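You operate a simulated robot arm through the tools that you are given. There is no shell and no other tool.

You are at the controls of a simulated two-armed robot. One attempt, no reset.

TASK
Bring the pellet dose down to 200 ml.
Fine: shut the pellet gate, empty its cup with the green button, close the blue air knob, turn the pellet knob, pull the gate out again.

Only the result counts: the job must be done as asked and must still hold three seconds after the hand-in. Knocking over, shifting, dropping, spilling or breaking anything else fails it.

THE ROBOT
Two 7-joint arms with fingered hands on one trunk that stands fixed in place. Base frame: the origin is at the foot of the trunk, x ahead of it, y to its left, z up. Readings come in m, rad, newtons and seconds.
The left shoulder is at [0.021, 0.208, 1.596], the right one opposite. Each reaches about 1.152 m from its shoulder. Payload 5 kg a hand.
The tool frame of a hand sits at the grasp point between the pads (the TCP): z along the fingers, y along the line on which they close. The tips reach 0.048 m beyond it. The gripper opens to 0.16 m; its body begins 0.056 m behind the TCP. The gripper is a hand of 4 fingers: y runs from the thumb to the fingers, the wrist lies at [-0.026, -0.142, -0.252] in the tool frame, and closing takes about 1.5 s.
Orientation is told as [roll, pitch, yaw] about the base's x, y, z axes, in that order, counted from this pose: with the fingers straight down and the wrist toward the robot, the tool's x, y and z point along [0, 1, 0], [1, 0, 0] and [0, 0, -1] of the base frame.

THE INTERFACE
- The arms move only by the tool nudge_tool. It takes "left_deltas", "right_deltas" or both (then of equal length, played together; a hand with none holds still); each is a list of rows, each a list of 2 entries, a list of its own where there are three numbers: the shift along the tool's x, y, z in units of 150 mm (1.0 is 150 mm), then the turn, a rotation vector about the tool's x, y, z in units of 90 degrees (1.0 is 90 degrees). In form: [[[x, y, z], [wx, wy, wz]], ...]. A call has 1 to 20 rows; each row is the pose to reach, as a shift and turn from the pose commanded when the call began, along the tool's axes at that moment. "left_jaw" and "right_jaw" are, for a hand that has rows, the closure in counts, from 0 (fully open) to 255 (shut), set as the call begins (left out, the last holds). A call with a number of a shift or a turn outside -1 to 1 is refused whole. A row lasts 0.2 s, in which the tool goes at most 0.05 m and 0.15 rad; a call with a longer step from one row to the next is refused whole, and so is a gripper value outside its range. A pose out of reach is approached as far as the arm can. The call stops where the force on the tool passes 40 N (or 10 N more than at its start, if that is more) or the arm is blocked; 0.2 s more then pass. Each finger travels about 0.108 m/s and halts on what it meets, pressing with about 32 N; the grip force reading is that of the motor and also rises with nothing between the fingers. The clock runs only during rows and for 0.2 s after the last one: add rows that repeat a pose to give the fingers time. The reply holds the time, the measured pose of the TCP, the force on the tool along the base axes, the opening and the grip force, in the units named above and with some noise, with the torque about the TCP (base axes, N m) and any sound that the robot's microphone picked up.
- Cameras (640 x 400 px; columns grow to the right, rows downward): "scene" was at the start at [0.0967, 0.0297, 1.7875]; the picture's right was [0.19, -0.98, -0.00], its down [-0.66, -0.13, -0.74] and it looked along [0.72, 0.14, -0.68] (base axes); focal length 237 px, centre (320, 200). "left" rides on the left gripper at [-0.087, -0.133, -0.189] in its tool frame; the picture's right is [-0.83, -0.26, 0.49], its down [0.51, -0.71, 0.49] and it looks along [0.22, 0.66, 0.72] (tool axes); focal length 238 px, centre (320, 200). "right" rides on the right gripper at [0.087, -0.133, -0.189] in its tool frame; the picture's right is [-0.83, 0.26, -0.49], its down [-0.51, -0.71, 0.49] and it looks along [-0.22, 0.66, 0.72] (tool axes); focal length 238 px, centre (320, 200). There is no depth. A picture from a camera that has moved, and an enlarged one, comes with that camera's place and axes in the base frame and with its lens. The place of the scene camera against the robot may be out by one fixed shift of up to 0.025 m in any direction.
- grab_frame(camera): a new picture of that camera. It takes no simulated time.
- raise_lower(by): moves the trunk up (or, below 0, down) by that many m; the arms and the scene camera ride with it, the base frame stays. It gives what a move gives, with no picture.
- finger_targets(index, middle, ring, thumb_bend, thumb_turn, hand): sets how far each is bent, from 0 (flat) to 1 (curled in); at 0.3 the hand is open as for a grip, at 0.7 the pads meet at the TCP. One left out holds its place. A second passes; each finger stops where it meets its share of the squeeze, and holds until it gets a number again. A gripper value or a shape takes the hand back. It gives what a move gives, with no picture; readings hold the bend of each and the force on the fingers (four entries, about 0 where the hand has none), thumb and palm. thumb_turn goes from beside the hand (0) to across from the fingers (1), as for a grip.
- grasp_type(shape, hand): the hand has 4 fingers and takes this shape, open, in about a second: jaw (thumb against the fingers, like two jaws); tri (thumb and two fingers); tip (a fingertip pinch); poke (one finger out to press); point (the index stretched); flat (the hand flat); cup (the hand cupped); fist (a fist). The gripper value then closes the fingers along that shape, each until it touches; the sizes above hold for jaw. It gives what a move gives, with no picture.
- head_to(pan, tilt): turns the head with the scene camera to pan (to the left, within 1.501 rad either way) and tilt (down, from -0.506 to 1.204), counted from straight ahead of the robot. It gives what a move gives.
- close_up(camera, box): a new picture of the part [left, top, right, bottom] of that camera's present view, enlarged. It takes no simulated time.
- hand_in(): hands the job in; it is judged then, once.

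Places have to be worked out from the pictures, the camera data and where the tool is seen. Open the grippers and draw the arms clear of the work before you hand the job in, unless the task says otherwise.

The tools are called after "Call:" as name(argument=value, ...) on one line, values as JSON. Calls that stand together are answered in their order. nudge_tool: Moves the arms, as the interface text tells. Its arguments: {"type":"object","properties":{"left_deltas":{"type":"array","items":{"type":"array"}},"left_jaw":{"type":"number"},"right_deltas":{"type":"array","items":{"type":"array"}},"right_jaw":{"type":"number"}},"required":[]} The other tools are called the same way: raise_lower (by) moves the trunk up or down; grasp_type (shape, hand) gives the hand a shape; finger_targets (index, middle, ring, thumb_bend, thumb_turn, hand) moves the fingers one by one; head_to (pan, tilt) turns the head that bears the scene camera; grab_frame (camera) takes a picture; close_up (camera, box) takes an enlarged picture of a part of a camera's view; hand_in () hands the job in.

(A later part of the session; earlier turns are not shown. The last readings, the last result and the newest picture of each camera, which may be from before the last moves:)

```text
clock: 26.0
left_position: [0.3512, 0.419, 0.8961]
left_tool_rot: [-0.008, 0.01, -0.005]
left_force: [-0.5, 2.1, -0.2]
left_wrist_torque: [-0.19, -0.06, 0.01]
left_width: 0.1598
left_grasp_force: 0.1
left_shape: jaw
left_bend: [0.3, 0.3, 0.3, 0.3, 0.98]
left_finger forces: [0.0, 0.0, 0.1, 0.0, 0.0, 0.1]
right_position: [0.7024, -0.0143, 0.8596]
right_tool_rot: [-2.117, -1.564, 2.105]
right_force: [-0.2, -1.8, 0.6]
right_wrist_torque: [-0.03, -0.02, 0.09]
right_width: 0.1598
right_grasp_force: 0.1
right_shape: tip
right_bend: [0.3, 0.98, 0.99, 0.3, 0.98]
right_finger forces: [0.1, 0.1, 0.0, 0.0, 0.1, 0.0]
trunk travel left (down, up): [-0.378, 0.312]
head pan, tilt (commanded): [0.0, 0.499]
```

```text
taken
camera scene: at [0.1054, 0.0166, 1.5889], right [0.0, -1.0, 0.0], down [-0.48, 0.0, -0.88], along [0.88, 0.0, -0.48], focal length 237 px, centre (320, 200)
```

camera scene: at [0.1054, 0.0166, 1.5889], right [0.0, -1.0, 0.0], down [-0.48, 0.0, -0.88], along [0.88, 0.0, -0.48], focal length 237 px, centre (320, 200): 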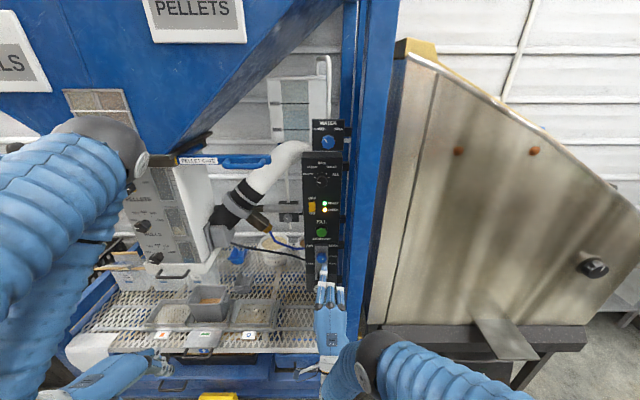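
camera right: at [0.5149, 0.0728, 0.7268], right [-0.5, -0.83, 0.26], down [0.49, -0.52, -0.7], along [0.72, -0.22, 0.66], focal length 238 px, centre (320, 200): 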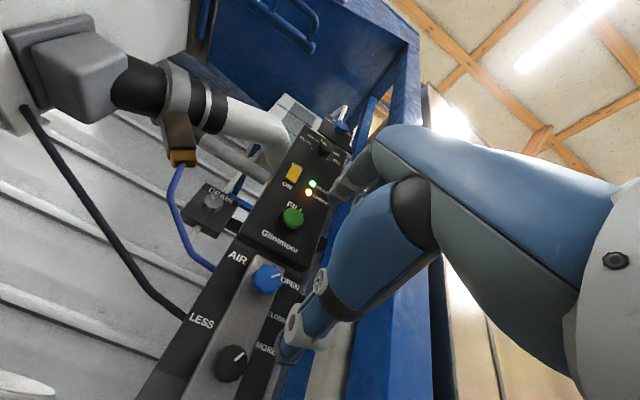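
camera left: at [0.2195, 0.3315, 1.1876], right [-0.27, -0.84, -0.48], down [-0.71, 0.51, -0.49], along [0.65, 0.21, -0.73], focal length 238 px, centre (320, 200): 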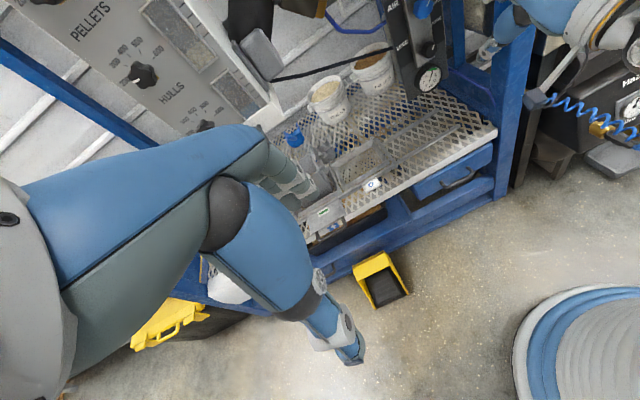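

The fingers are level now. I zoom in on the knob and on the pinch.

Call:
close_up(camera="right", box=[180, 150, 400, 390])

Call:
close_up(camera="scene", box=[290, 210, 370, 330])

```text
1.67 times, centred on (290, 270) of right
camera zoom: at [0.5149, 0.0728, 0.7268], right [-0.5, -0.83, 0.26], down [0.49, -0.52, -0.7], along [0.72, -0.22, 0.66], focal length 397 px, centre (370, 83)
```

zoom: 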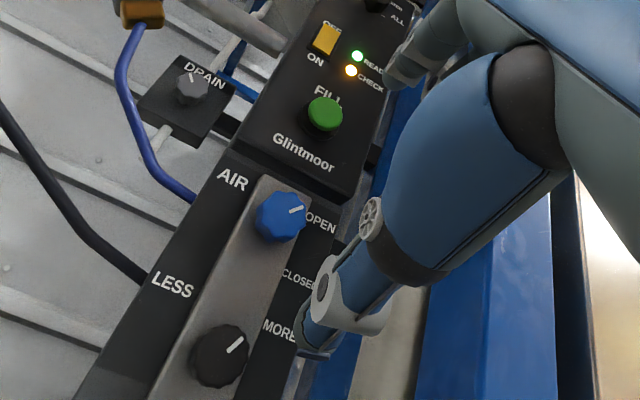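

```text
3.33 times, centred on (330, 270) of scene
camera zoom: at [0.1054, 0.0166, 1.5889], right [0.0, -1.0, 0.0], down [-0.48, 0.0, -0.88], along [0.88, 0.0, -0.48], focal length 791 px, centre (287, -33)
```

zoom: 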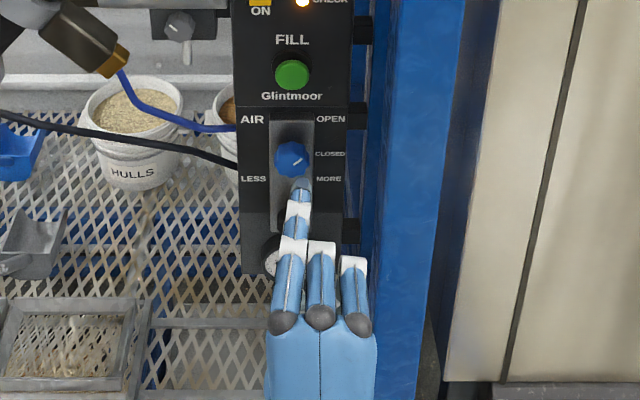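

Now I roll the hand −40° about its finger axis (so the coming clockwise turn has room) while centring on the knob at about x=0.74, still away from the panel.

Call:
nudge_tool(right_deltas=[[[0, 0.01, 0.05], [0, 0, -0.09]], [[0.01, 0.02, 0.1], [0, 0, -0.18]], [[0.01, 0.03, 0.15], [0, 0, -0.27]], [[0.02, 0.04, 0.2], [0, 0, -0.36]], [[0.02, 0.05, 0.27], [0, 0, -0.444]], [[0.02, 0.05, 0.27], [0, 0, -0.444]]])

Call:
grab_frame(camera="right")

Call:
close_up(camera="scene", box=[280, 200, 380, 340])

```text
clock: 27.4
left_position: [0.3508, 0.4175, 0.8964]
left_tool_rot: [-0.007, 0.007, -0.008]
left_force: [-0.3, -0.1, -1.2]
left_wrist_torque: [-0.03, -0.04, 0.02]
left_width: 0.16
left_grasp_force: 0.0
left_shape: jaw
left_bend: [0.3, 0.3, 0.3, 0.3, 0.98]
left_finger forces: [0.0, 0.0, 0.0, 0.0, 0.0, 0.0]
right_position: [0.7445, -0.013, 0.8656]
right_tool_rot: [-1.574, -0.867, 1.562]
right_force: [0.7, 0.3, -0.1]
right_wrist_torque: [-0.01, -0.03, -0.02]
right_width: 0.16
right_grasp_force: 0.0
right_shape: tip
right_bend: [0.3, 0.98, 0.99, 0.3, 0.98]
right_finger forces: [0.0, 0.0, 0.0, 0.0, 0.1, 0.0]
trunk travel left (down, up): [-0.378, 0.312]
head pan, tilt (commanded): [0.0, 0.499]
```

```text
taken
camera right: at [0.5548, -0.031, 0.7092], right [-0.49, -0.46, 0.74], down [0.48, -0.85, -0.21], along [0.72, 0.25, 0.64], focal length 238 px, centre (320, 200)
```

right: 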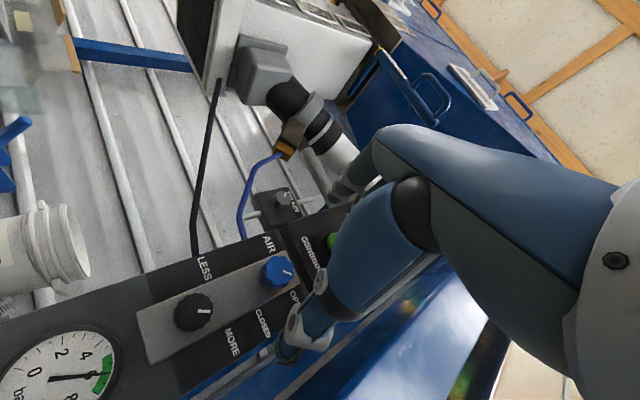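

```text
2.86 times, centred on (330, 270) of scene
camera zoom: at [0.1057, 0.0143, 1.5888], right [0.0, -1.0, 0.0], down [-0.48, 0.0, -0.88], along [0.88, 0.0, -0.48], focal length 678 px, centre (291, 0)
```

zoom: 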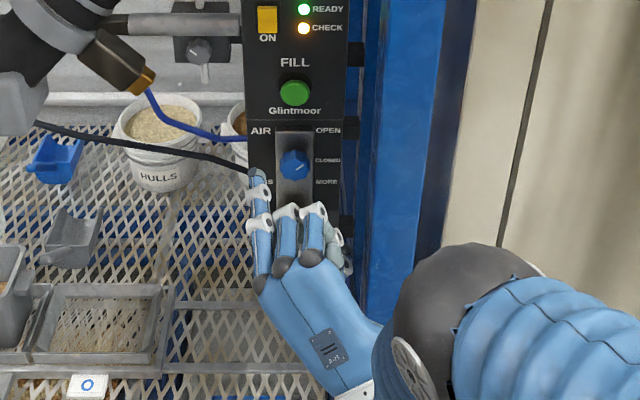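

Projection shows the pinch point will land on the knob when I advance along the finger axis. I close the pinch partly (about 9 cm opening) and advance 6 cm, then check.

Call:
nudge_tool(right_deltas=[[[0, 0, 0.0], [0, 0, 0]], [[0, 0, 0.1], [0, 0, 0]], [[0, 0, 0.2], [0, 0, 0]], [[0, 0, 0.3], [0, 0, 0]], [[0, 0, 0.4], [0, 0, 0]]], right_jaw=115)

Call:
grab_frame(camera="right")

Call:
close_up(camera="scene", box=[280, 200, 380, 340])

```text
clock: 28.6
left_position: [0.3516, 0.4168, 0.8947]
left_tool_rot: [-0.006, 0.009, -0.008]
left_force: [-0.2, -0.2, 0.3]
left_wrist_torque: [0.03, 0.02, -0.01]
left_width: 0.1598
left_grasp_force: 0.1
left_shape: jaw
left_bend: [0.3, 0.3, 0.3, 0.3, 0.98]
left_finger forces: [0.0, 0.0, 0.1, 0.0, 0.1, 0.0]
right_position: [0.8058, -0.0143, 0.8667]
right_tool_rot: [-1.572, -0.869, 1.558]
right_force: [-0.4, 0.3, -0.2]
right_wrist_torque: [0.02, -0.02, 0.0]
right_width: 0.0882
right_grasp_force: 0.1
right_shape: tip
right_bend: [0.73, 0.98, 0.99, 0.67, 1.0]
right_finger forces: [0.0, 0.0, 0.0, 0.0, 0.1, 0.1]
trunk travel left (down, up): [-0.378, 0.312]
head pan, tilt (commanded): [0.0, 0.499]
```

```text
taken
camera right: at [0.6155, -0.0329, 0.7093], right [-0.49, -0.46, 0.74], down [0.48, -0.85, -0.21], along [0.73, 0.25, 0.64], focal length 238 px, centre (320, 200)
```

right: 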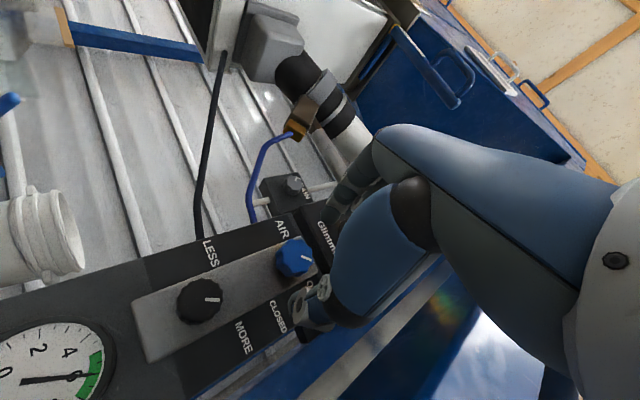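

```text
2.86 times, centred on (330, 270) of scene
camera zoom: at [0.1062, 0.0139, 1.5888], right [0.0, -1.0, 0.0], down [-0.48, 0.0, -0.88], along [0.88, 0.0, -0.48], focal length 678 px, centre (291, 0)
```

zoom: 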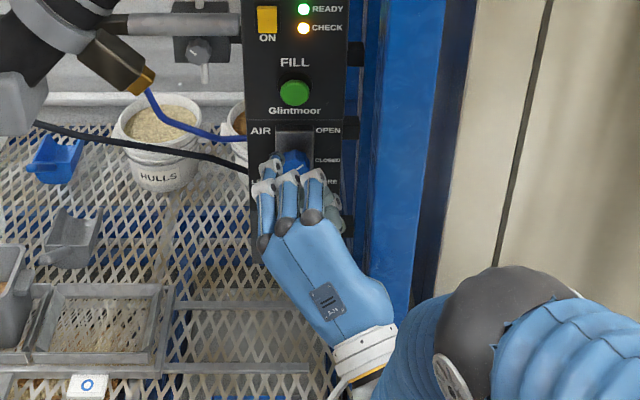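

The jaw count seems to have nearly closed the pinch (bends ~0.7). I zoom in to see the real finger gap.

Call:
close_up(camera="right", box=[240, 150, 400, 350])

Call:
close_up(camera="scene", box=[305, 235, 365, 285])

```text
2.00 times, centred on (320, 250) of right
camera zoom: at [0.6155, -0.0329, 0.7093], right [-0.49, -0.46, 0.74], down [0.48, -0.85, -0.21], along [0.73, 0.25, 0.64], focal length 477 px, centre (320, 100)
```

zoom: 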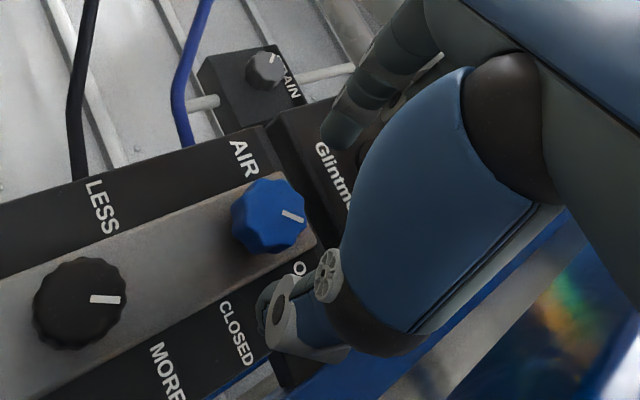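

```text
8.00 times, centred on (335, 260) of scene
camera zoom: at [0.1062, 0.0139, 1.5888], right [0.0, -1.0, 0.0], down [-0.48, 0.0, -0.88], along [0.88, 0.0, -0.48], focal length 1899 px, centre (200, -280)
```

zoom: 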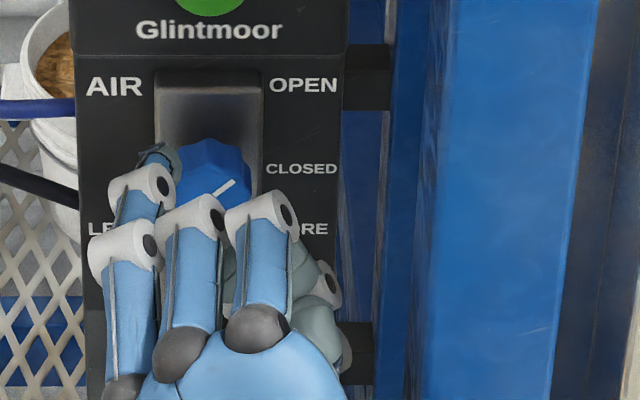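

The finger and thumb straddle the knob with it centred between them. I advance 2.5 cm more and check for contact.

Call:
nudge_tool(right_deltas=[[[0, 0, 0.06], [0, 0, 0]], [[0, 0, 0.12], [0, 0, 0]], [[0, 0, 0.17], [0, 0, 0]]])

Call:
close_up(camera="right", box=[240, 150, 400, 350])

Call:
close_up(camera="scene", box=[305, 235, 365, 285])

```text
clock: 29.4
left_position: [0.3517, 0.4174, 0.8953]
left_tool_rot: [-0.006, 0.009, -0.007]
left_force: [-0.2, -0.2, 0.3]
left_wrist_torque: [0.01, 0.06, 0.0]
left_width: 0.16
left_grasp_force: 0.1
left_shape: jaw
left_bend: [0.3, 0.3, 0.3, 0.3, 0.98]
left_finger forces: [0.0, 0.0, 0.1, 0.0, 0.0, 0.0]
right_position: [0.8306, -0.0158, 0.8661]
right_tool_rot: [-1.573, -0.868, 1.559]
right_force: [0.1, 0.4, 0.2]
right_wrist_torque: [0.03, 0.0, 0.03]
right_width: 0.0884
right_grasp_force: 0.0
right_shape: tip
right_bend: [0.73, 0.98, 0.99, 0.67, 1.0]
right_finger forces: [0.0, 0.0, 0.0, 0.0, 0.0, 0.0]
trunk travel left (down, up): [-0.378, 0.312]
head pan, tilt (commanded): [0.0, 0.499]
```

```text
2.00 times, centred on (320, 250) of right
camera zoom: at [0.6407, -0.0325, 0.7091], right [-0.49, -0.46, 0.74], down [0.48, -0.85, -0.21], along [0.72, 0.25, 0.64], focal length 477 px, centre (320, 100)
```

zoom: 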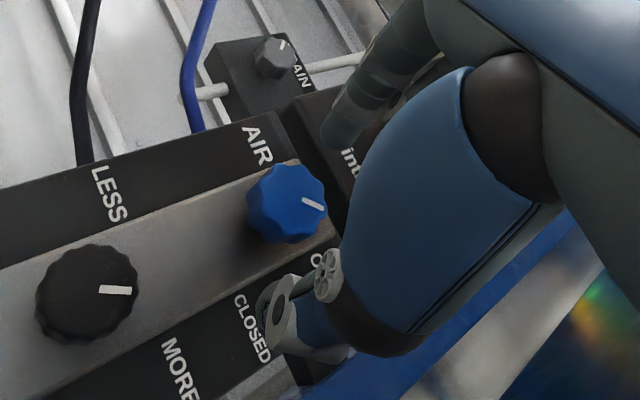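

```text
8.00 times, centred on (335, 260) of scene
camera zoom: at [0.1062, 0.014, 1.5888], right [0.0, -1.0, 0.0], down [-0.48, 0.0, -0.88], along [0.88, 0.0, -0.48], focal length 1899 px, centre (200, -280)
```

zoom: 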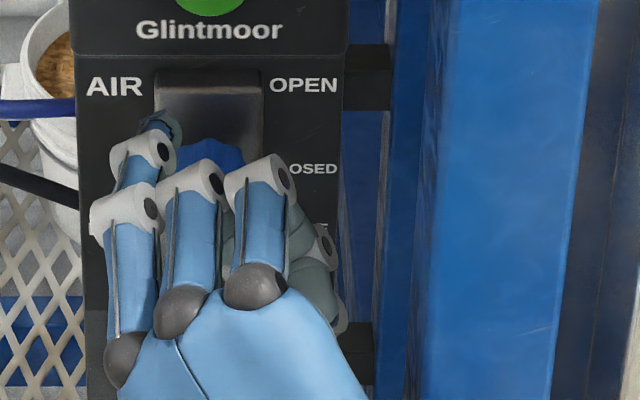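

Still free. I advance 2 cm more so the tips flank the knob, then close gently.

Call:
nudge_tool(right_deltas=[[[0, 0, 0.05], [0, 0, 0]], [[0, 0, 0.1], [0, 0, 0]], [[0, 0, 0.133], [0, 0, 0]]])

Call:
close_up(camera="right", box=[240, 150, 400, 350])

Call:
close_up(camera="scene", box=[305, 225, 365, 275])

```text
clock: 30.2
left_position: [0.3502, 0.4166, 0.897]
left_tool_rot: [-0.006, 0.008, -0.008]
left_force: [-0.9, -0.4, 0.1]
left_wrist_torque: [0.0, 0.03, 0.0]
left_width: 0.16
left_grasp_force: 0.2
left_shape: jaw
left_bend: [0.3, 0.3, 0.3, 0.3, 0.98]
left_finger forces: [0.1, 0.1, 0.0, 0.0, 0.0, 0.0]
right_position: [0.8466, -0.0147, 0.8659]
right_tool_rot: [-1.574, -0.87, 1.561]
right_force: [-25.9, -1.9, 2.2]
right_wrist_torque: [-0.19, 0.76, -1.83]
right_width: 0.0886
right_grasp_force: 0.0
right_shape: tip
right_bend: [0.73, 0.98, 0.99, 0.67, 1.0]
right_finger forces: [0.0, 0.0, 0.1, 0.1, 0.0, 16.2]
trunk travel left (down, up): [-0.378, 0.312]
head pan, tilt (commanded): [0.0, 0.499]
```

```text
2.00 times, centred on (320, 250) of right
camera zoom: at [0.6574, -0.0329, 0.7087], right [-0.49, -0.46, 0.74], down [0.48, -0.85, -0.21], along [0.72, 0.25, 0.64], focal length 477 px, centre (320, 100)
```

zoom: 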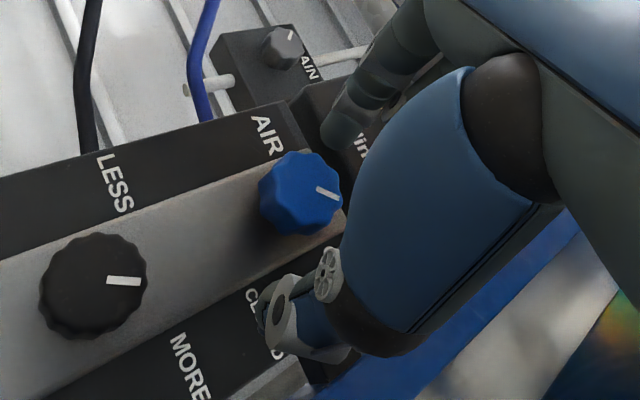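

```text
8.00 times, centred on (335, 250) of scene
camera zoom: at [0.1036, 0.0139, 1.5889], right [0.0, -1.0, 0.0], down [-0.48, 0.0, -0.88], along [0.88, 0.0, -0.48], focal length 1899 px, centre (200, -200)
```

zoom: 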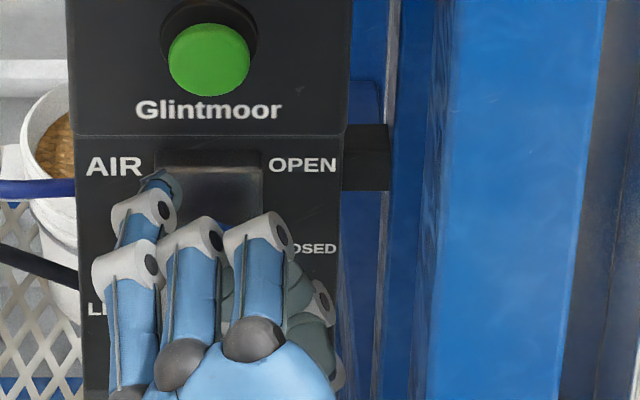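

The thumb tip touched the panel (26 N). I back off 1.5 cm and narrow the pinch so the thumb tip swings in before advancing again.

Call:
nudge_tool(right_deltas=[[[0, 0, -0.06], [0, 0, 0]], [[0, 0, -0.12], [0, 0, 0]], [[0, 0, -0.12], [0, 0, 0]], [[0, 0, -0.12], [0, 0, 0]]], right_jaw=155)

Call:
close_up(camera="right", box=[240, 150, 400, 350])

Call:
close_up(camera="scene", box=[305, 225, 365, 275])

```text
clock: 31.2
left_position: [0.3516, 0.4159, 0.8965]
left_tool_rot: [-0.008, 0.008, -0.007]
left_force: [-0.7, 0.5, -0.4]
left_wrist_torque: [-0.05, -0.05, -0.01]
left_width: 0.1597
left_grasp_force: 0.0
left_shape: jaw
left_bend: [0.3, 0.3, 0.3, 0.3, 0.98]
left_finger forces: [0.0, 0.0, 0.0, 0.1, 0.1, 0.0]
right_position: [0.8312, -0.0135, 0.8669]
right_tool_rot: [-1.575, -0.868, 1.562]
right_force: [-0.5, -0.1, -0.2]
right_wrist_torque: [0.01, 0.01, 0.0]
right_width: 0.0639
right_grasp_force: 0.0
right_shape: tip
right_bend: [0.73, 0.98, 0.99, 0.72, 1.0]
right_finger forces: [0.0, 0.0, 0.0, 0.0, 0.0, 0.0]
trunk travel left (down, up): [-0.378, 0.312]
head pan, tilt (commanded): [0.0, 0.499]
```

```text
2.00 times, centred on (320, 250) of right
camera zoom: at [0.6421, -0.0325, 0.7098], right [-0.49, -0.46, 0.74], down [0.48, -0.85, -0.21], along [0.72, 0.25, 0.64], focal length 477 px, centre (320, 100)
```

zoom: 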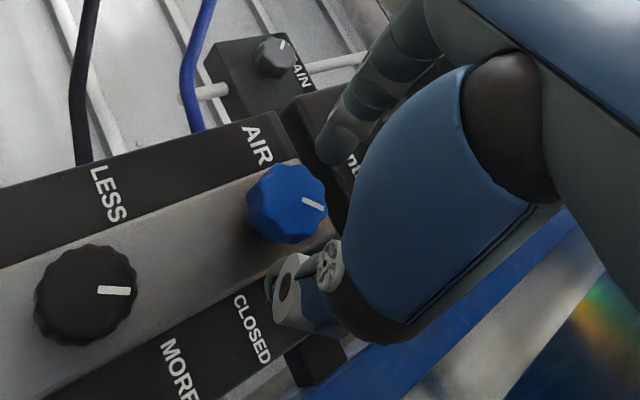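

```text
8.00 times, centred on (335, 250) of scene
camera zoom: at [0.1058, 0.0142, 1.5888], right [0.0, -1.0, 0.0], down [-0.48, 0.0, -0.88], along [0.88, 0.0, -0.48], focal length 1899 px, centre (200, -200)
```

zoom: 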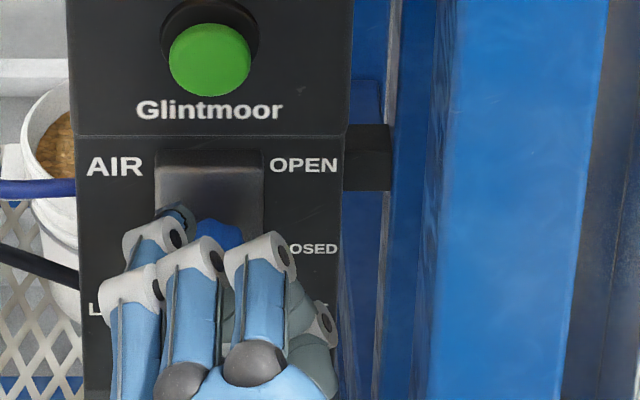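

The gap is now about 6 cm around the 4.6 cm knob. I advance in small steps again, watching force.

Call:
nudge_tool(right_deltas=[[[0, 0, 0.04], [0, 0, 0]], [[0, 0, 0.08], [0, 0, 0]], [[0, 0, 0.1], [0, 0, 0]]])

Call:
close_up(camera="right", box=[240, 150, 400, 350])

```text
clock: 32.0
left_position: [0.3517, 0.4172, 0.896]
left_tool_rot: [-0.007, 0.008, -0.007]
left_force: [0.8, -0.7, -0.3]
left_wrist_torque: [-0.01, 0.0, -0.01]
left_width: 0.1601
left_grasp_force: 0.1
left_shape: jaw
left_bend: [0.3, 0.3, 0.3, 0.3, 0.98]
left_finger forces: [0.1, 0.0, 0.1, 0.1, 0.1, 0.0]
right_position: [0.8466, -0.014, 0.8669]
right_tool_rot: [-1.574, -0.869, 1.561]
right_force: [-6.1, 0.5, -0.4]
right_wrist_torque: [0.05, -0.03, -0.39]
right_width: 0.0642
right_grasp_force: 0.1
right_shape: tip
right_bend: [0.73, 0.98, 0.99, 0.72, 1.0]
right_finger forces: [0.0, 0.0, 0.1, 0.0, 0.0, 5.1]
trunk travel left (down, up): [-0.378, 0.312]
head pan, tilt (commanded): [0.0, 0.499]
```

```text
2.00 times, centred on (320, 250) of right
camera zoom: at [0.6566, -0.0322, 0.7088], right [-0.49, -0.46, 0.74], down [0.48, -0.85, -0.21], along [0.72, 0.25, 0.64], focal length 477 px, centre (320, 100)
```

zoom: 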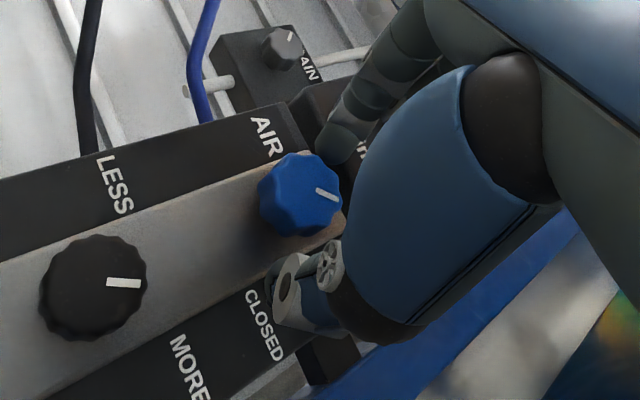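

There's a light 6 N touch from the thumb base on the panel. I ease back 3 mm and close the pinch onto the knob.

Call:
nudge_tool(right_deltas=[[[0, 0, -0.02], [0, 0, 0]], [[0, 0, -0.02], [0, 0, 0]], [[0, 0, -0.02], [0, 0, 0]], [[0, 0, -0.02], [0, 0, 0]], [[0, 0, -0.02], [0, 0, 0]]], right_jaw=230)

Call:
close_up(camera="right", box=[240, 150, 400, 350])

Call:
close_up(camera="scene", box=[305, 225, 365, 275])

```text
clock: 33.2
left_position: [0.3515, 0.4168, 0.8985]
left_tool_rot: [-0.009, 0.011, -0.008]
left_force: [-0.1, 0.8, -0.5]
left_wrist_torque: [0.0, -0.01, -0.03]
left_width: 0.1599
left_grasp_force: 0.0
left_shape: jaw
left_bend: [0.3, 0.3, 0.3, 0.3, 0.98]
left_finger forces: [0.1, 0.0, 0.0, 0.0, 0.0, 0.1]
right_position: [0.8442, -0.015, 0.8673]
right_tool_rot: [-1.576, -0.87, 1.563]
right_force: [11.6, 3.0, 6.0]
right_wrist_torque: [0.04, -0.25, -0.03]
right_width: 0.0334
right_grasp_force: 31.9
right_shape: tip
right_bend: [0.72, 1.0, 1.0, 0.74, 1.0]
right_finger forces: [31.1, 0.0, 0.0, 0.1, 25.9, 0.4]
trunk travel left (down, up): [-0.378, 0.312]
head pan, tilt (commanded): [0.0, 0.499]
```

```text
2.00 times, centred on (320, 250) of right
camera zoom: at [0.6554, -0.0318, 0.7094], right [-0.49, -0.46, 0.73], down [0.48, -0.85, -0.21], along [0.72, 0.25, 0.64], focal length 477 px, centre (320, 100)
```

zoom: 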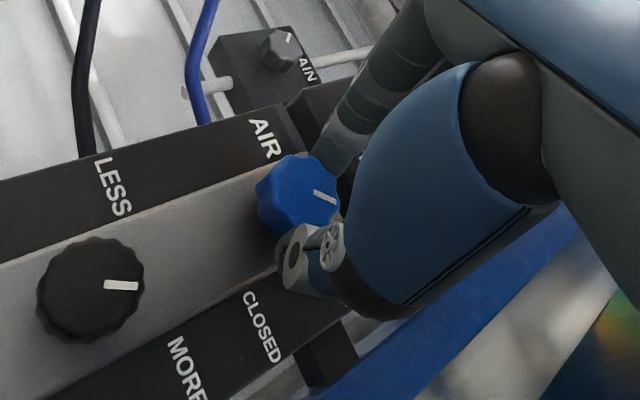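

```text
8.00 times, centred on (335, 250) of scene
camera zoom: at [0.1066, 0.0144, 1.5888], right [0.0, -1.0, 0.0], down [-0.48, 0.0, -0.88], along [0.88, 0.0, -0.48], focal length 1899 px, centre (200, -200)
```

zoom: 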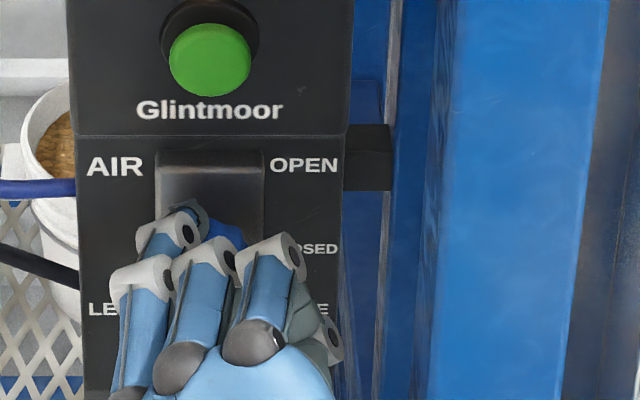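

The knob is gripped (index 31 N, thumb 26 N). I turn clockwise about 24° around the knob axis and check the pointer.

Call:
nudge_tool(right_deltas=[[[0.002, -0.007, 0], [0, 0, 0.09]], [[0.004, -0.014, 0], [0, 0, 0.18]], [[0.007, -0.021, 0], [0, 0, 0.27]]])

Call:
grab_frame(camera="right")

Call:
close_up(camera="right", box=[220, 170, 380, 330])

```text
clock: 33.7
left_position: [0.3496, 0.4166, 0.897]
left_tool_rot: [-0.006, 0.009, -0.007]
left_force: [0.0, -0.8, -0.4]
left_wrist_torque: [0.03, -0.02, -0.01]
left_width: 0.1599
left_grasp_force: 0.1
left_shape: jaw
left_bend: [0.3, 0.3, 0.3, 0.3, 0.98]
left_finger forces: [0.1, 0.0, 0.0, 0.1, 0.1, 0.1]
right_position: [0.8433, -0.0167, 0.861]
right_tool_rot: [-1.562, -1.021, 1.552]
right_force: [-2.0, -1.6, 6.0]
right_wrist_torque: [0.06, 0.0, -0.17]
right_width: 0.0336
right_grasp_force: 32.1
right_shape: tip
right_bend: [0.72, 1.0, 1.0, 0.75, 1.0]
right_finger forces: [32.9, 0.0, 0.1, 0.0, 30.1, 0.0]
right hand out of reach, approached as far as the arm can: row 2
trunk travel left (down, up): [-0.378, 0.312]
head pan, tilt (commanded): [0.0, 0.499]
stopped in row 2 (right hand): the force on the tool passed its limit at 46 N (the readings are from after the stop); the commanded pose is now the measured one
```

```text
taken
camera right: at [0.6528, -0.0099, 0.7052], right [-0.49, -0.57, 0.66], down [0.48, -0.81, -0.34], along [0.73, 0.15, 0.67], focal length 238 px, centre (320, 200)
```

right: 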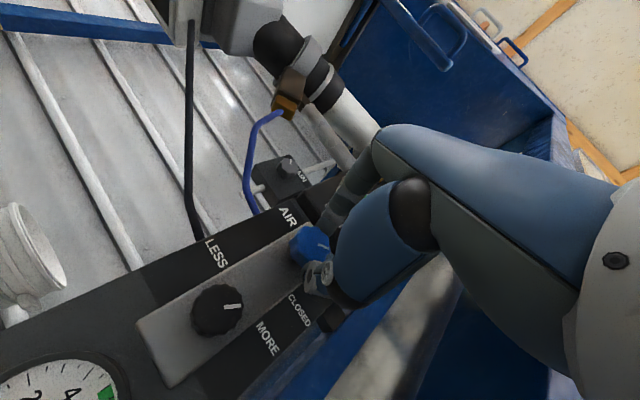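

```text
2.50 times, centred on (300, 250) of right
camera zoom: at [0.6528, -0.0099, 0.7052], right [-0.49, -0.57, 0.66], down [0.48, -0.81, -0.34], along [0.73, 0.15, 0.67], focal length 596 px, centre (370, 75)
```

zoom: 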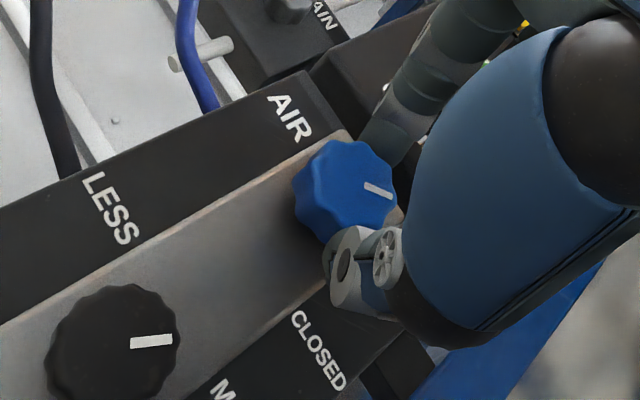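

The arm ran out of reach (the wrist is too far from the shoulder), so the knob barely moved. I release, back straight out, and lower the trunk further before trying again.

Call:
nudge_tool(right_deltas=[[[0, 0, 0], [0, 0, 0]], [[0, 0, -0.02], [0, 0, 0]], [[0, 0, -0.1], [0, 0, 0]], [[0, 0, -0.3], [0, 0, 0]], [[0, 0, -0.6], [0, 0, 0]], [[0, 0, -0.85], [0, 0, 0]]], right_jaw=150)

Call:
raise_lower(by=-0.08)

Call:
grab_frame(camera="scene")

Call:
grab_frame(camera="right")

Call:
grab_frame(camera="left")

```text
clock: 35.1
left_position: [0.3513, 0.4191, 0.8965]
left_tool_rot: [-0.009, 0.008, -0.007]
left_force: [0.5, 0.2, 0.0]
left_wrist_torque: [0.01, -0.04, 0.02]
left_width: 0.1598
left_grasp_force: 0.0
left_shape: jaw
left_bend: [0.3, 0.3, 0.3, 0.3, 0.98]
left_finger forces: [0.1, 0.1, 0.1, 0.0, 0.0, 0.0]
right_position: [0.717, -0.0136, 0.8609]
right_tool_rot: [-1.556, -1.019, 1.545]
right_force: [1.3, 0.4, 1.2]
right_wrist_torque: [0.0, 0.13, -0.01]
right_width: 0.0659
right_grasp_force: 0.1
right_shape: tip
right_bend: [0.73, 0.98, 0.99, 0.72, 1.0]
right_finger forces: [0.0, 0.0, 0.0, 0.1, 0.0, 0.1]
trunk travel left (down, up): [-0.378, 0.312]
head pan, tilt (commanded): [0.0, 0.499]
```

```text
clock: 36.3
left_position: [0.3515, 0.4168, 0.8175]
left_tool_rot: [-0.006, 0.009, -0.007]
left_force: [-0.4, 1.1, 1.0]
left_wrist_torque: [0.0, -0.04, 0.03]
left_width: 0.1598
left_grasp_force: 0.0
left_shape: jaw
left_bend: [0.3, 0.3, 0.3, 0.3, 0.98]
left_finger forces: [0.1, 0.0, 0.1, 0.0, 0.0, 0.0]
right_position: [0.7168, -0.0138, 0.7804]
right_tool_rot: [-1.556, -1.019, 1.546]
right_force: [-0.1, -0.8, 0.6]
right_wrist_torque: [-0.01, 0.02, 0.01]
right_width: 0.0657
right_grasp_force: 0.1
right_shape: tip
right_bend: [0.73, 0.98, 0.99, 0.72, 1.0]
right_finger forces: [0.0, 0.1, 0.0, 0.1, 0.0, 0.0]
trunk travel left (down, up): [-0.298, 0.392]
head pan, tilt (commanded): [0.0, 0.499]
```

```text
taken
camera scene: at [0.1055, 0.0141, 1.509], right [0.0, -1.0, 0.0], down [-0.48, 0.0, -0.88], along [0.88, 0.0, -0.48], focal length 237 px, centre (320, 200)
```

scene: 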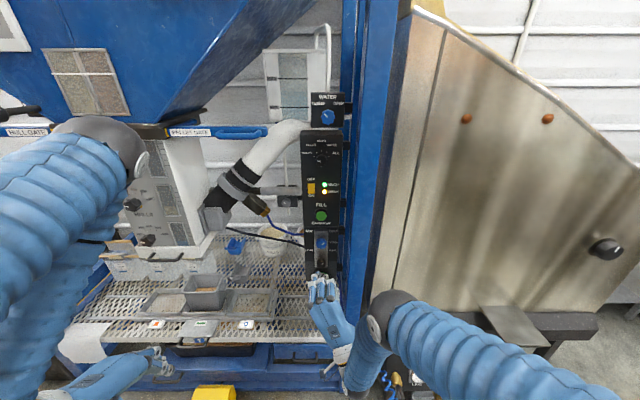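

```text
taken
camera right: at [0.5262, -0.0081, 0.6242], right [-0.49, -0.57, 0.66], down [0.48, -0.81, -0.34], along [0.73, 0.15, 0.67], focal length 238 px, centre (320, 200)
```

right: 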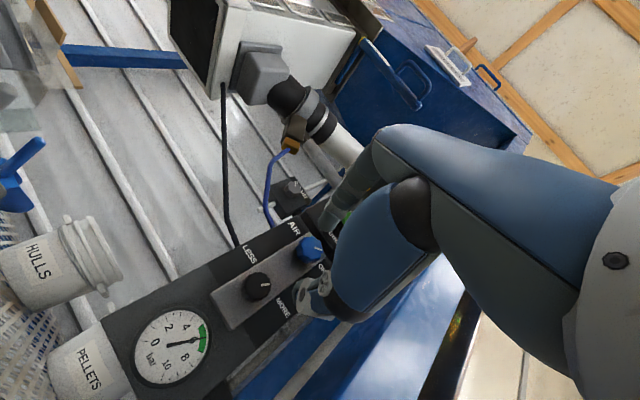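

```text
taken
camera left: at [0.2194, 0.3314, 1.0076], right [-0.27, -0.84, -0.48], down [-0.71, 0.51, -0.49], along [0.65, 0.21, -0.73], focal length 238 px, centre (320, 200)
```

left: 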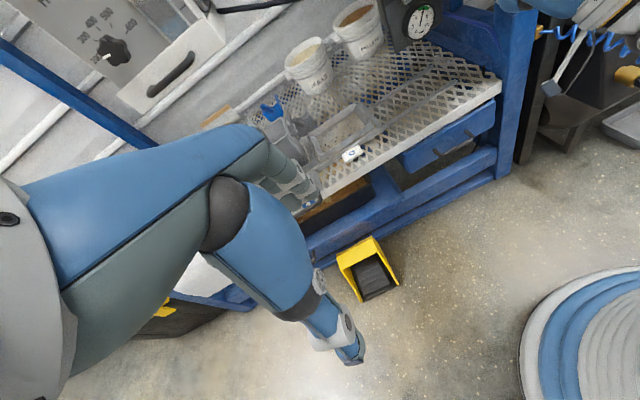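

The tray sits at about z≈0.51, so there is plenty of room. I lower another 0.08 m and raise the right hand back to the knob's height.

Call:
raise_lower(by=-0.08)

Call:
grab_frame(camera="right")

Call:
grab_frame(camera="scene")

```text
clock: 37.4
left_position: [0.3504, 0.4174, 0.7371]
left_tool_rot: [-0.009, 0.01, -0.008]
left_force: [-0.4, -0.6, 0.1]
left_wrist_torque: [0.03, 0.0, 0.02]
left_width: 0.1598
left_grasp_force: 0.0
left_shape: jaw
left_bend: [0.3, 0.3, 0.3, 0.3, 0.98]
left_finger forces: [0.1, 0.0, 0.0, 0.0, 0.1, 0.1]
right_position: [0.717, -0.0142, 0.701]
right_tool_rot: [-1.557, -1.02, 1.546]
right_force: [0.3, 0.2, 1.1]
right_wrist_torque: [-0.06, 0.04, -0.01]
right_width: 0.0657
right_grasp_force: 0.0
right_shape: tip
right_bend: [0.73, 0.98, 0.99, 0.72, 1.0]
right_finger forces: [0.0, 0.0, 0.0, 0.0, 0.0, 0.0]
trunk travel left (down, up): [-0.218, 0.472]
head pan, tilt (commanded): [0.0, 0.499]
```

```text
taken
camera right: at [0.5262, -0.008, 0.5442], right [-0.49, -0.57, 0.66], down [0.48, -0.81, -0.34], along [0.73, 0.15, 0.67], focal length 238 px, centre (320, 200)
```

right: 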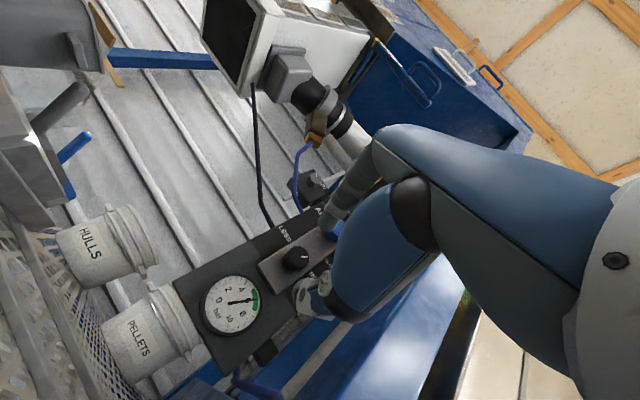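

```text
taken
camera scene: at [0.1056, 0.0141, 1.429], right [0.0, -1.0, 0.0], down [-0.48, 0.0, -0.88], along [0.88, 0.0, -0.48], focal length 237 px, centre (320, 200)
```

scene: 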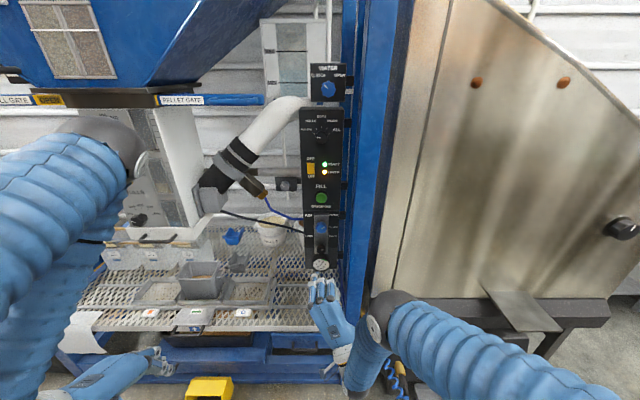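

The trunk is now low enough. I raise the right hand 16.6 cm back to the knob's height and roll it to −45°.

Call:
nudge_tool(right_deltas=[[[-0.14, 0.239, 0.05], [0, 0, -0.04]], [[-0.28, 0.478, 0.1], [0, 0, -0.08]], [[-0.42, 0.716, 0.15], [0, 0, -0.12]], [[-0.561, 0.955, 0.2], [0, 0, -0.15]], [[-0.561, 0.955, 0.2], [0, 0, -0.15]]])

Call:
grab_frame(camera="right")

Call:
close_up(camera="right", box=[220, 170, 380, 330])

```text
clock: 38.6
left_position: [0.3518, 0.4178, 0.7357]
left_tool_rot: [-0.008, 0.008, -0.007]
left_force: [-0.7, -0.8, -0.2]
left_wrist_torque: [-0.01, 0.03, -0.02]
left_width: 0.1601
left_grasp_force: 0.0
left_shape: jaw
left_bend: [0.3, 0.3, 0.3, 0.3, 0.98]
left_finger forces: [0.0, 0.0, 0.0, 0.0, 0.0, 0.0]
right_position: [0.7476, -0.0089, 0.8653]
right_tool_rot: [-1.559, -0.781, 1.549]
right_force: [0.1, 0.7, 0.7]
right_wrist_torque: [-0.02, -0.03, 0.04]
right_width: 0.066
right_grasp_force: 0.0
right_shape: tip
right_bend: [0.73, 0.98, 0.99, 0.72, 1.0]
right_finger forces: [0.0, 0.0, 0.0, 0.1, 0.0, 0.0]
trunk travel left (down, up): [-0.218, 0.472]
head pan, tilt (commanded): [0.0, 0.499]
```

```text
taken
camera right: at [0.5565, -0.0411, 0.7131], right [-0.48, -0.4, 0.78], down [0.48, -0.87, -0.15], along [0.73, 0.3, 0.61], focal length 238 px, centre (320, 200)
```

right: 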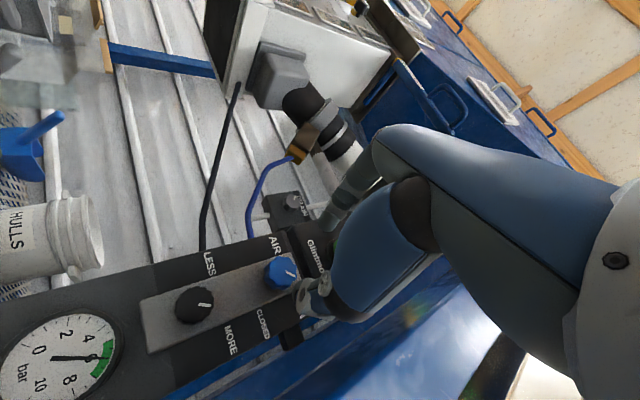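

```text
2.50 times, centred on (300, 250) of right
camera zoom: at [0.5565, -0.0411, 0.7131], right [-0.48, -0.4, 0.78], down [0.48, -0.87, -0.15], along [0.73, 0.3, 0.61], focal length 596 px, centre (370, 75)
```

zoom: 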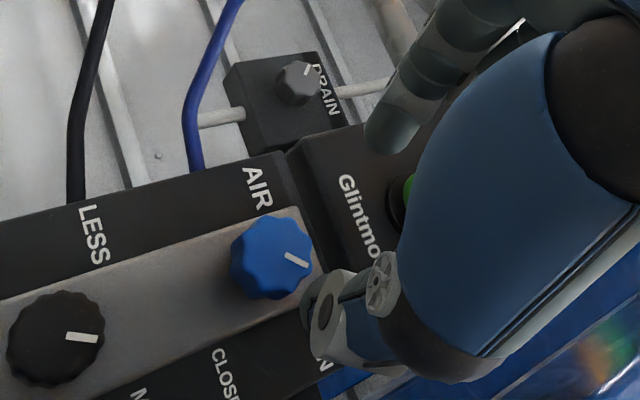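

Projection says the knob will sit right in the pinch. I advance to x≈0.842 in two stages.

Call:
nudge_tool(right_deltas=[[[0, 0, 0.2], [0, 0, 0]], [[0, 0, 0.4], [0, 0, 0]], [[0, 0, 0.52], [0, 0, 0]], [[0, 0, 0.58], [0, 0, 0]], [[0, 0, 0.62], [0, 0, 0]]], right_jaw=155)

Call:
close_up(camera="right", box=[220, 170, 380, 330])

```text
clock: 39.8
left_position: [0.3515, 0.4176, 0.7358]
left_tool_rot: [-0.007, 0.008, -0.007]
left_force: [0.3, -0.1, -0.2]
left_wrist_torque: [-0.02, 0.01, 0.0]
left_width: 0.16
left_grasp_force: 0.0
left_shape: jaw
left_bend: [0.3, 0.3, 0.3, 0.3, 0.98]
left_finger forces: [0.0, 0.1, 0.0, 0.0, 0.0, 0.0]
right_position: [0.8412, -0.0118, 0.8648]
right_tool_rot: [-1.558, -0.781, 1.552]
right_force: [1.3, 0.0, 0.2]
right_wrist_torque: [0.02, -0.01, 0.01]
right_width: 0.0636
right_grasp_force: 0.1
right_shape: tip
right_bend: [0.73, 0.98, 0.99, 0.72, 1.0]
right_finger forces: [0.1, 0.1, 0.0, 0.0, 0.0, 0.0]
trunk travel left (down, up): [-0.218, 0.472]
head pan, tilt (commanded): [0.0, 0.499]
```

```text
2.50 times, centred on (300, 250) of right
camera zoom: at [0.6503, -0.0428, 0.7118], right [-0.48, -0.4, 0.78], down [0.48, -0.87, -0.15], along [0.73, 0.3, 0.61], focal length 596 px, centre (370, 75)
```

zoom: 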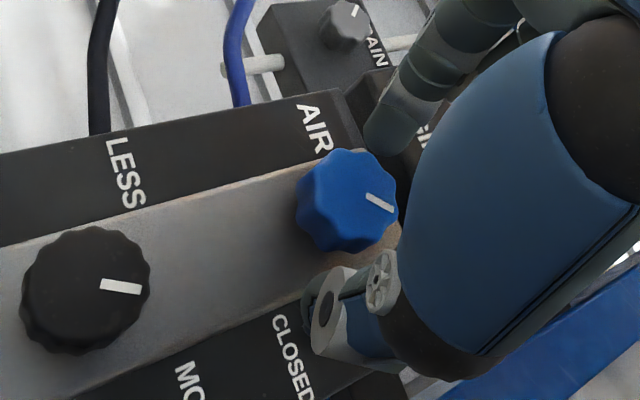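

In position with no contact. I close the pinch on the knob.

Call:
nudge_tool(right_deltas=[[[0, 0, 0.015], [0, 0, 0]], [[0, 0, 0.015], [0, 0, 0]], [[0, 0, 0.015], [0, 0, 0]], [[0, 0, 0.015], [0, 0, 0]], [[0, 0, 0.015], [0, 0, 0]]], right_jaw=240)

Call:
close_up(camera="right", box=[220, 170, 380, 330])

```text
clock: 41.0
left_position: [0.3515, 0.4167, 0.7361]
left_tool_rot: [-0.007, 0.008, -0.007]
left_force: [0.4, 0.3, -0.2]
left_wrist_torque: [0.0, -0.02, 0.02]
left_width: 0.1598
left_grasp_force: 0.0
left_shape: jaw
left_bend: [0.3, 0.3, 0.3, 0.3, 0.98]
left_finger forces: [0.1, 0.0, 0.0, 0.1, 0.0, 0.0]
right_position: [0.8436, -0.0114, 0.8664]
right_tool_rot: [-1.56, -0.784, 1.552]
right_force: [-2.3, 2.3, 4.9]
right_wrist_torque: [0.08, -0.28, 0.19]
right_width: 0.0367
right_grasp_force: 32.0
right_shape: tip
right_bend: [0.72, 1.0, 1.0, 0.74, 1.0]
right_finger forces: [31.9, 0.0, 0.0, 0.0, 27.2, 0.0]
trunk travel left (down, up): [-0.218, 0.472]
head pan, tilt (commanded): [0.0, 0.499]
```

```text
2.50 times, centred on (300, 250) of right
camera zoom: at [0.6523, -0.0425, 0.7127], right [-0.49, -0.4, 0.78], down [0.48, -0.86, -0.15], along [0.73, 0.3, 0.61], focal length 596 px, centre (370, 75)
```

zoom: 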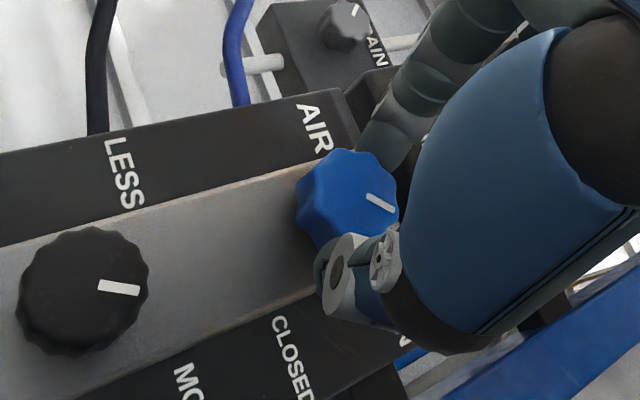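

Gripped again. I turn clockwise 24° in small steps and compare the pointer with the fixed black knob.

Call:
nudge_tool(right_deltas=[[[0, -0.006, 0], [0, 0, 0.09]], [[0.002, -0.011, 0], [0, 0, 0.18]], [[0.004, -0.016, 0], [0, 0, 0.27]]])

Call:
close_up(camera="right", box=[220, 170, 380, 330])

```text
clock: 41.8
left_position: [0.3504, 0.4171, 0.7372]
left_tool_rot: [-0.008, 0.01, -0.006]
left_force: [0.3, -0.2, 0.1]
left_wrist_torque: [-0.01, -0.01, 0.01]
left_width: 0.16
left_grasp_force: 0.0
left_shape: jaw
left_bend: [0.3, 0.3, 0.3, 0.3, 0.98]
left_finger forces: [0.1, 0.1, 0.1, 0.0, 0.0, 0.1]
right_position: [0.8424, -0.0125, 0.8633]
right_tool_rot: [-1.549, -1.208, 1.538]
right_force: [-0.4, 4.6, 1.1]
right_wrist_torque: [-0.02, -0.12, 0.21]
right_width: 0.0367
right_grasp_force: 32.2
right_shape: tip
right_bend: [0.72, 1.0, 1.0, 0.74, 1.0]
right_finger forces: [31.0, 0.1, 0.1, 0.0, 28.3, 0.1]
trunk travel left (down, up): [-0.218, 0.472]
head pan, tilt (commanded): [0.0, 0.499]
```

```text
2.50 times, centred on (300, 250) of right
camera zoom: at [0.6529, 0.023, 0.7103], right [-0.49, -0.68, 0.54], down [0.48, -0.73, -0.49], along [0.73, 0.02, 0.68], focal length 596 px, centre (370, 75)
```

zoom: 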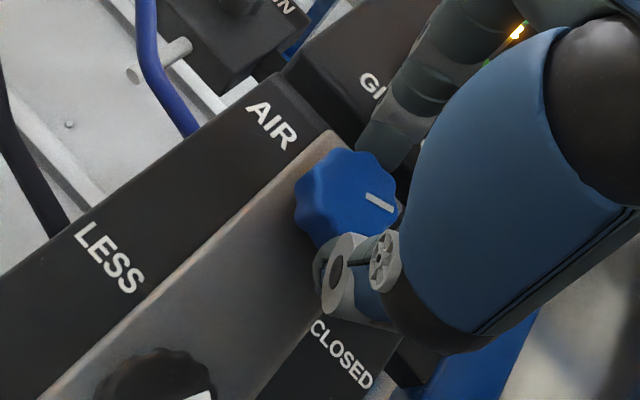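

The knob turns with the hand (24° so far). I continue clockwise.

Call:
nudge_tool(right_deltas=[[[0, -0.006, 0], [0, 0, 0.09]], [[0.002, -0.011, 0], [0, 0, 0.18]], [[0.004, -0.016, 0], [0, 0, 0.27]]])

Call:
close_up(camera="right", box=[220, 170, 380, 330])

Call:
close_up(camera="scene", box=[280, 180, 380, 290])

```text
clock: 42.6
left_position: [0.3515, 0.4166, 0.7362]
left_tool_rot: [-0.009, 0.009, -0.009]
left_force: [0.8, 0.1, -0.1]
left_wrist_torque: [-0.04, -0.03, -0.02]
left_width: 0.1597
left_grasp_force: 0.1
left_shape: jaw
left_bend: [0.3, 0.3, 0.3, 0.3, 0.98]
left_finger forces: [0.0, 0.0, 0.1, 0.0, 0.1, 0.0]
right_position: [0.8427, -0.0133, 0.8606]
right_tool_rot: [1.416, -1.507, -1.427]
right_force: [-1.2, 7.9, -2.9]
right_wrist_torque: [-0.05, 0.14, 0.23]
right_width: 0.0366
right_grasp_force: 31.3
right_shape: tip
right_bend: [0.72, 1.0, 1.0, 0.74, 1.0]
right_finger forces: [28.3, 0.0, 0.1, 0.0, 32.3, 0.1]
trunk travel left (down, up): [-0.218, 0.472]
head pan, tilt (commanded): [0.0, 0.499]
```

```text
2.50 times, centred on (300, 250) of right
camera zoom: at [0.6535, 0.0834, 0.7356], right [-0.49, -0.84, 0.21], down [0.48, -0.47, -0.74], along [0.73, -0.27, 0.63], focal length 596 px, centre (370, 75)
```

zoom: 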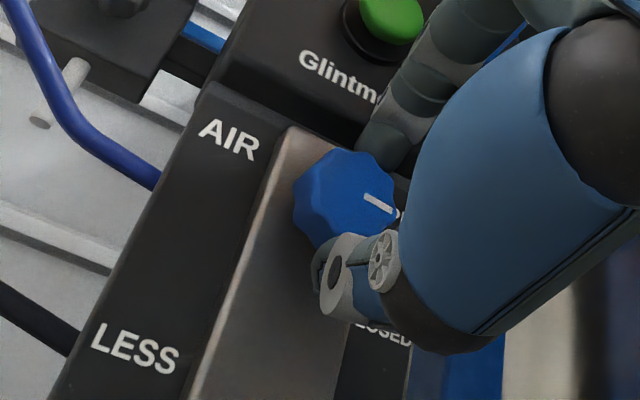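

```text
3.64 times, centred on (330, 235) of scene
camera zoom: at [0.1061, 0.0149, 1.4287], right [0.0, -1.0, 0.0], down [-0.48, 0.0, -0.88], along [0.88, 0.0, -0.48], focal length 863 px, centre (284, 73)
```

zoom: 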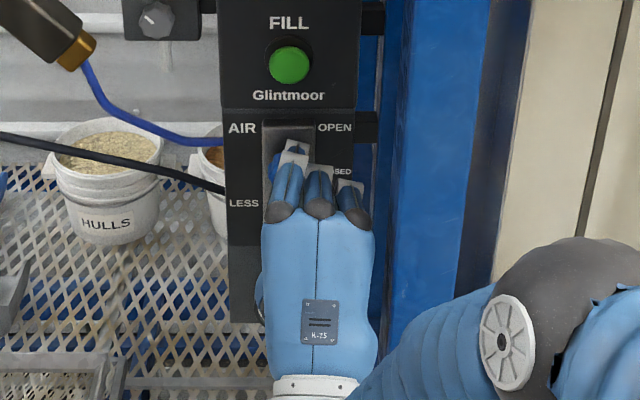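

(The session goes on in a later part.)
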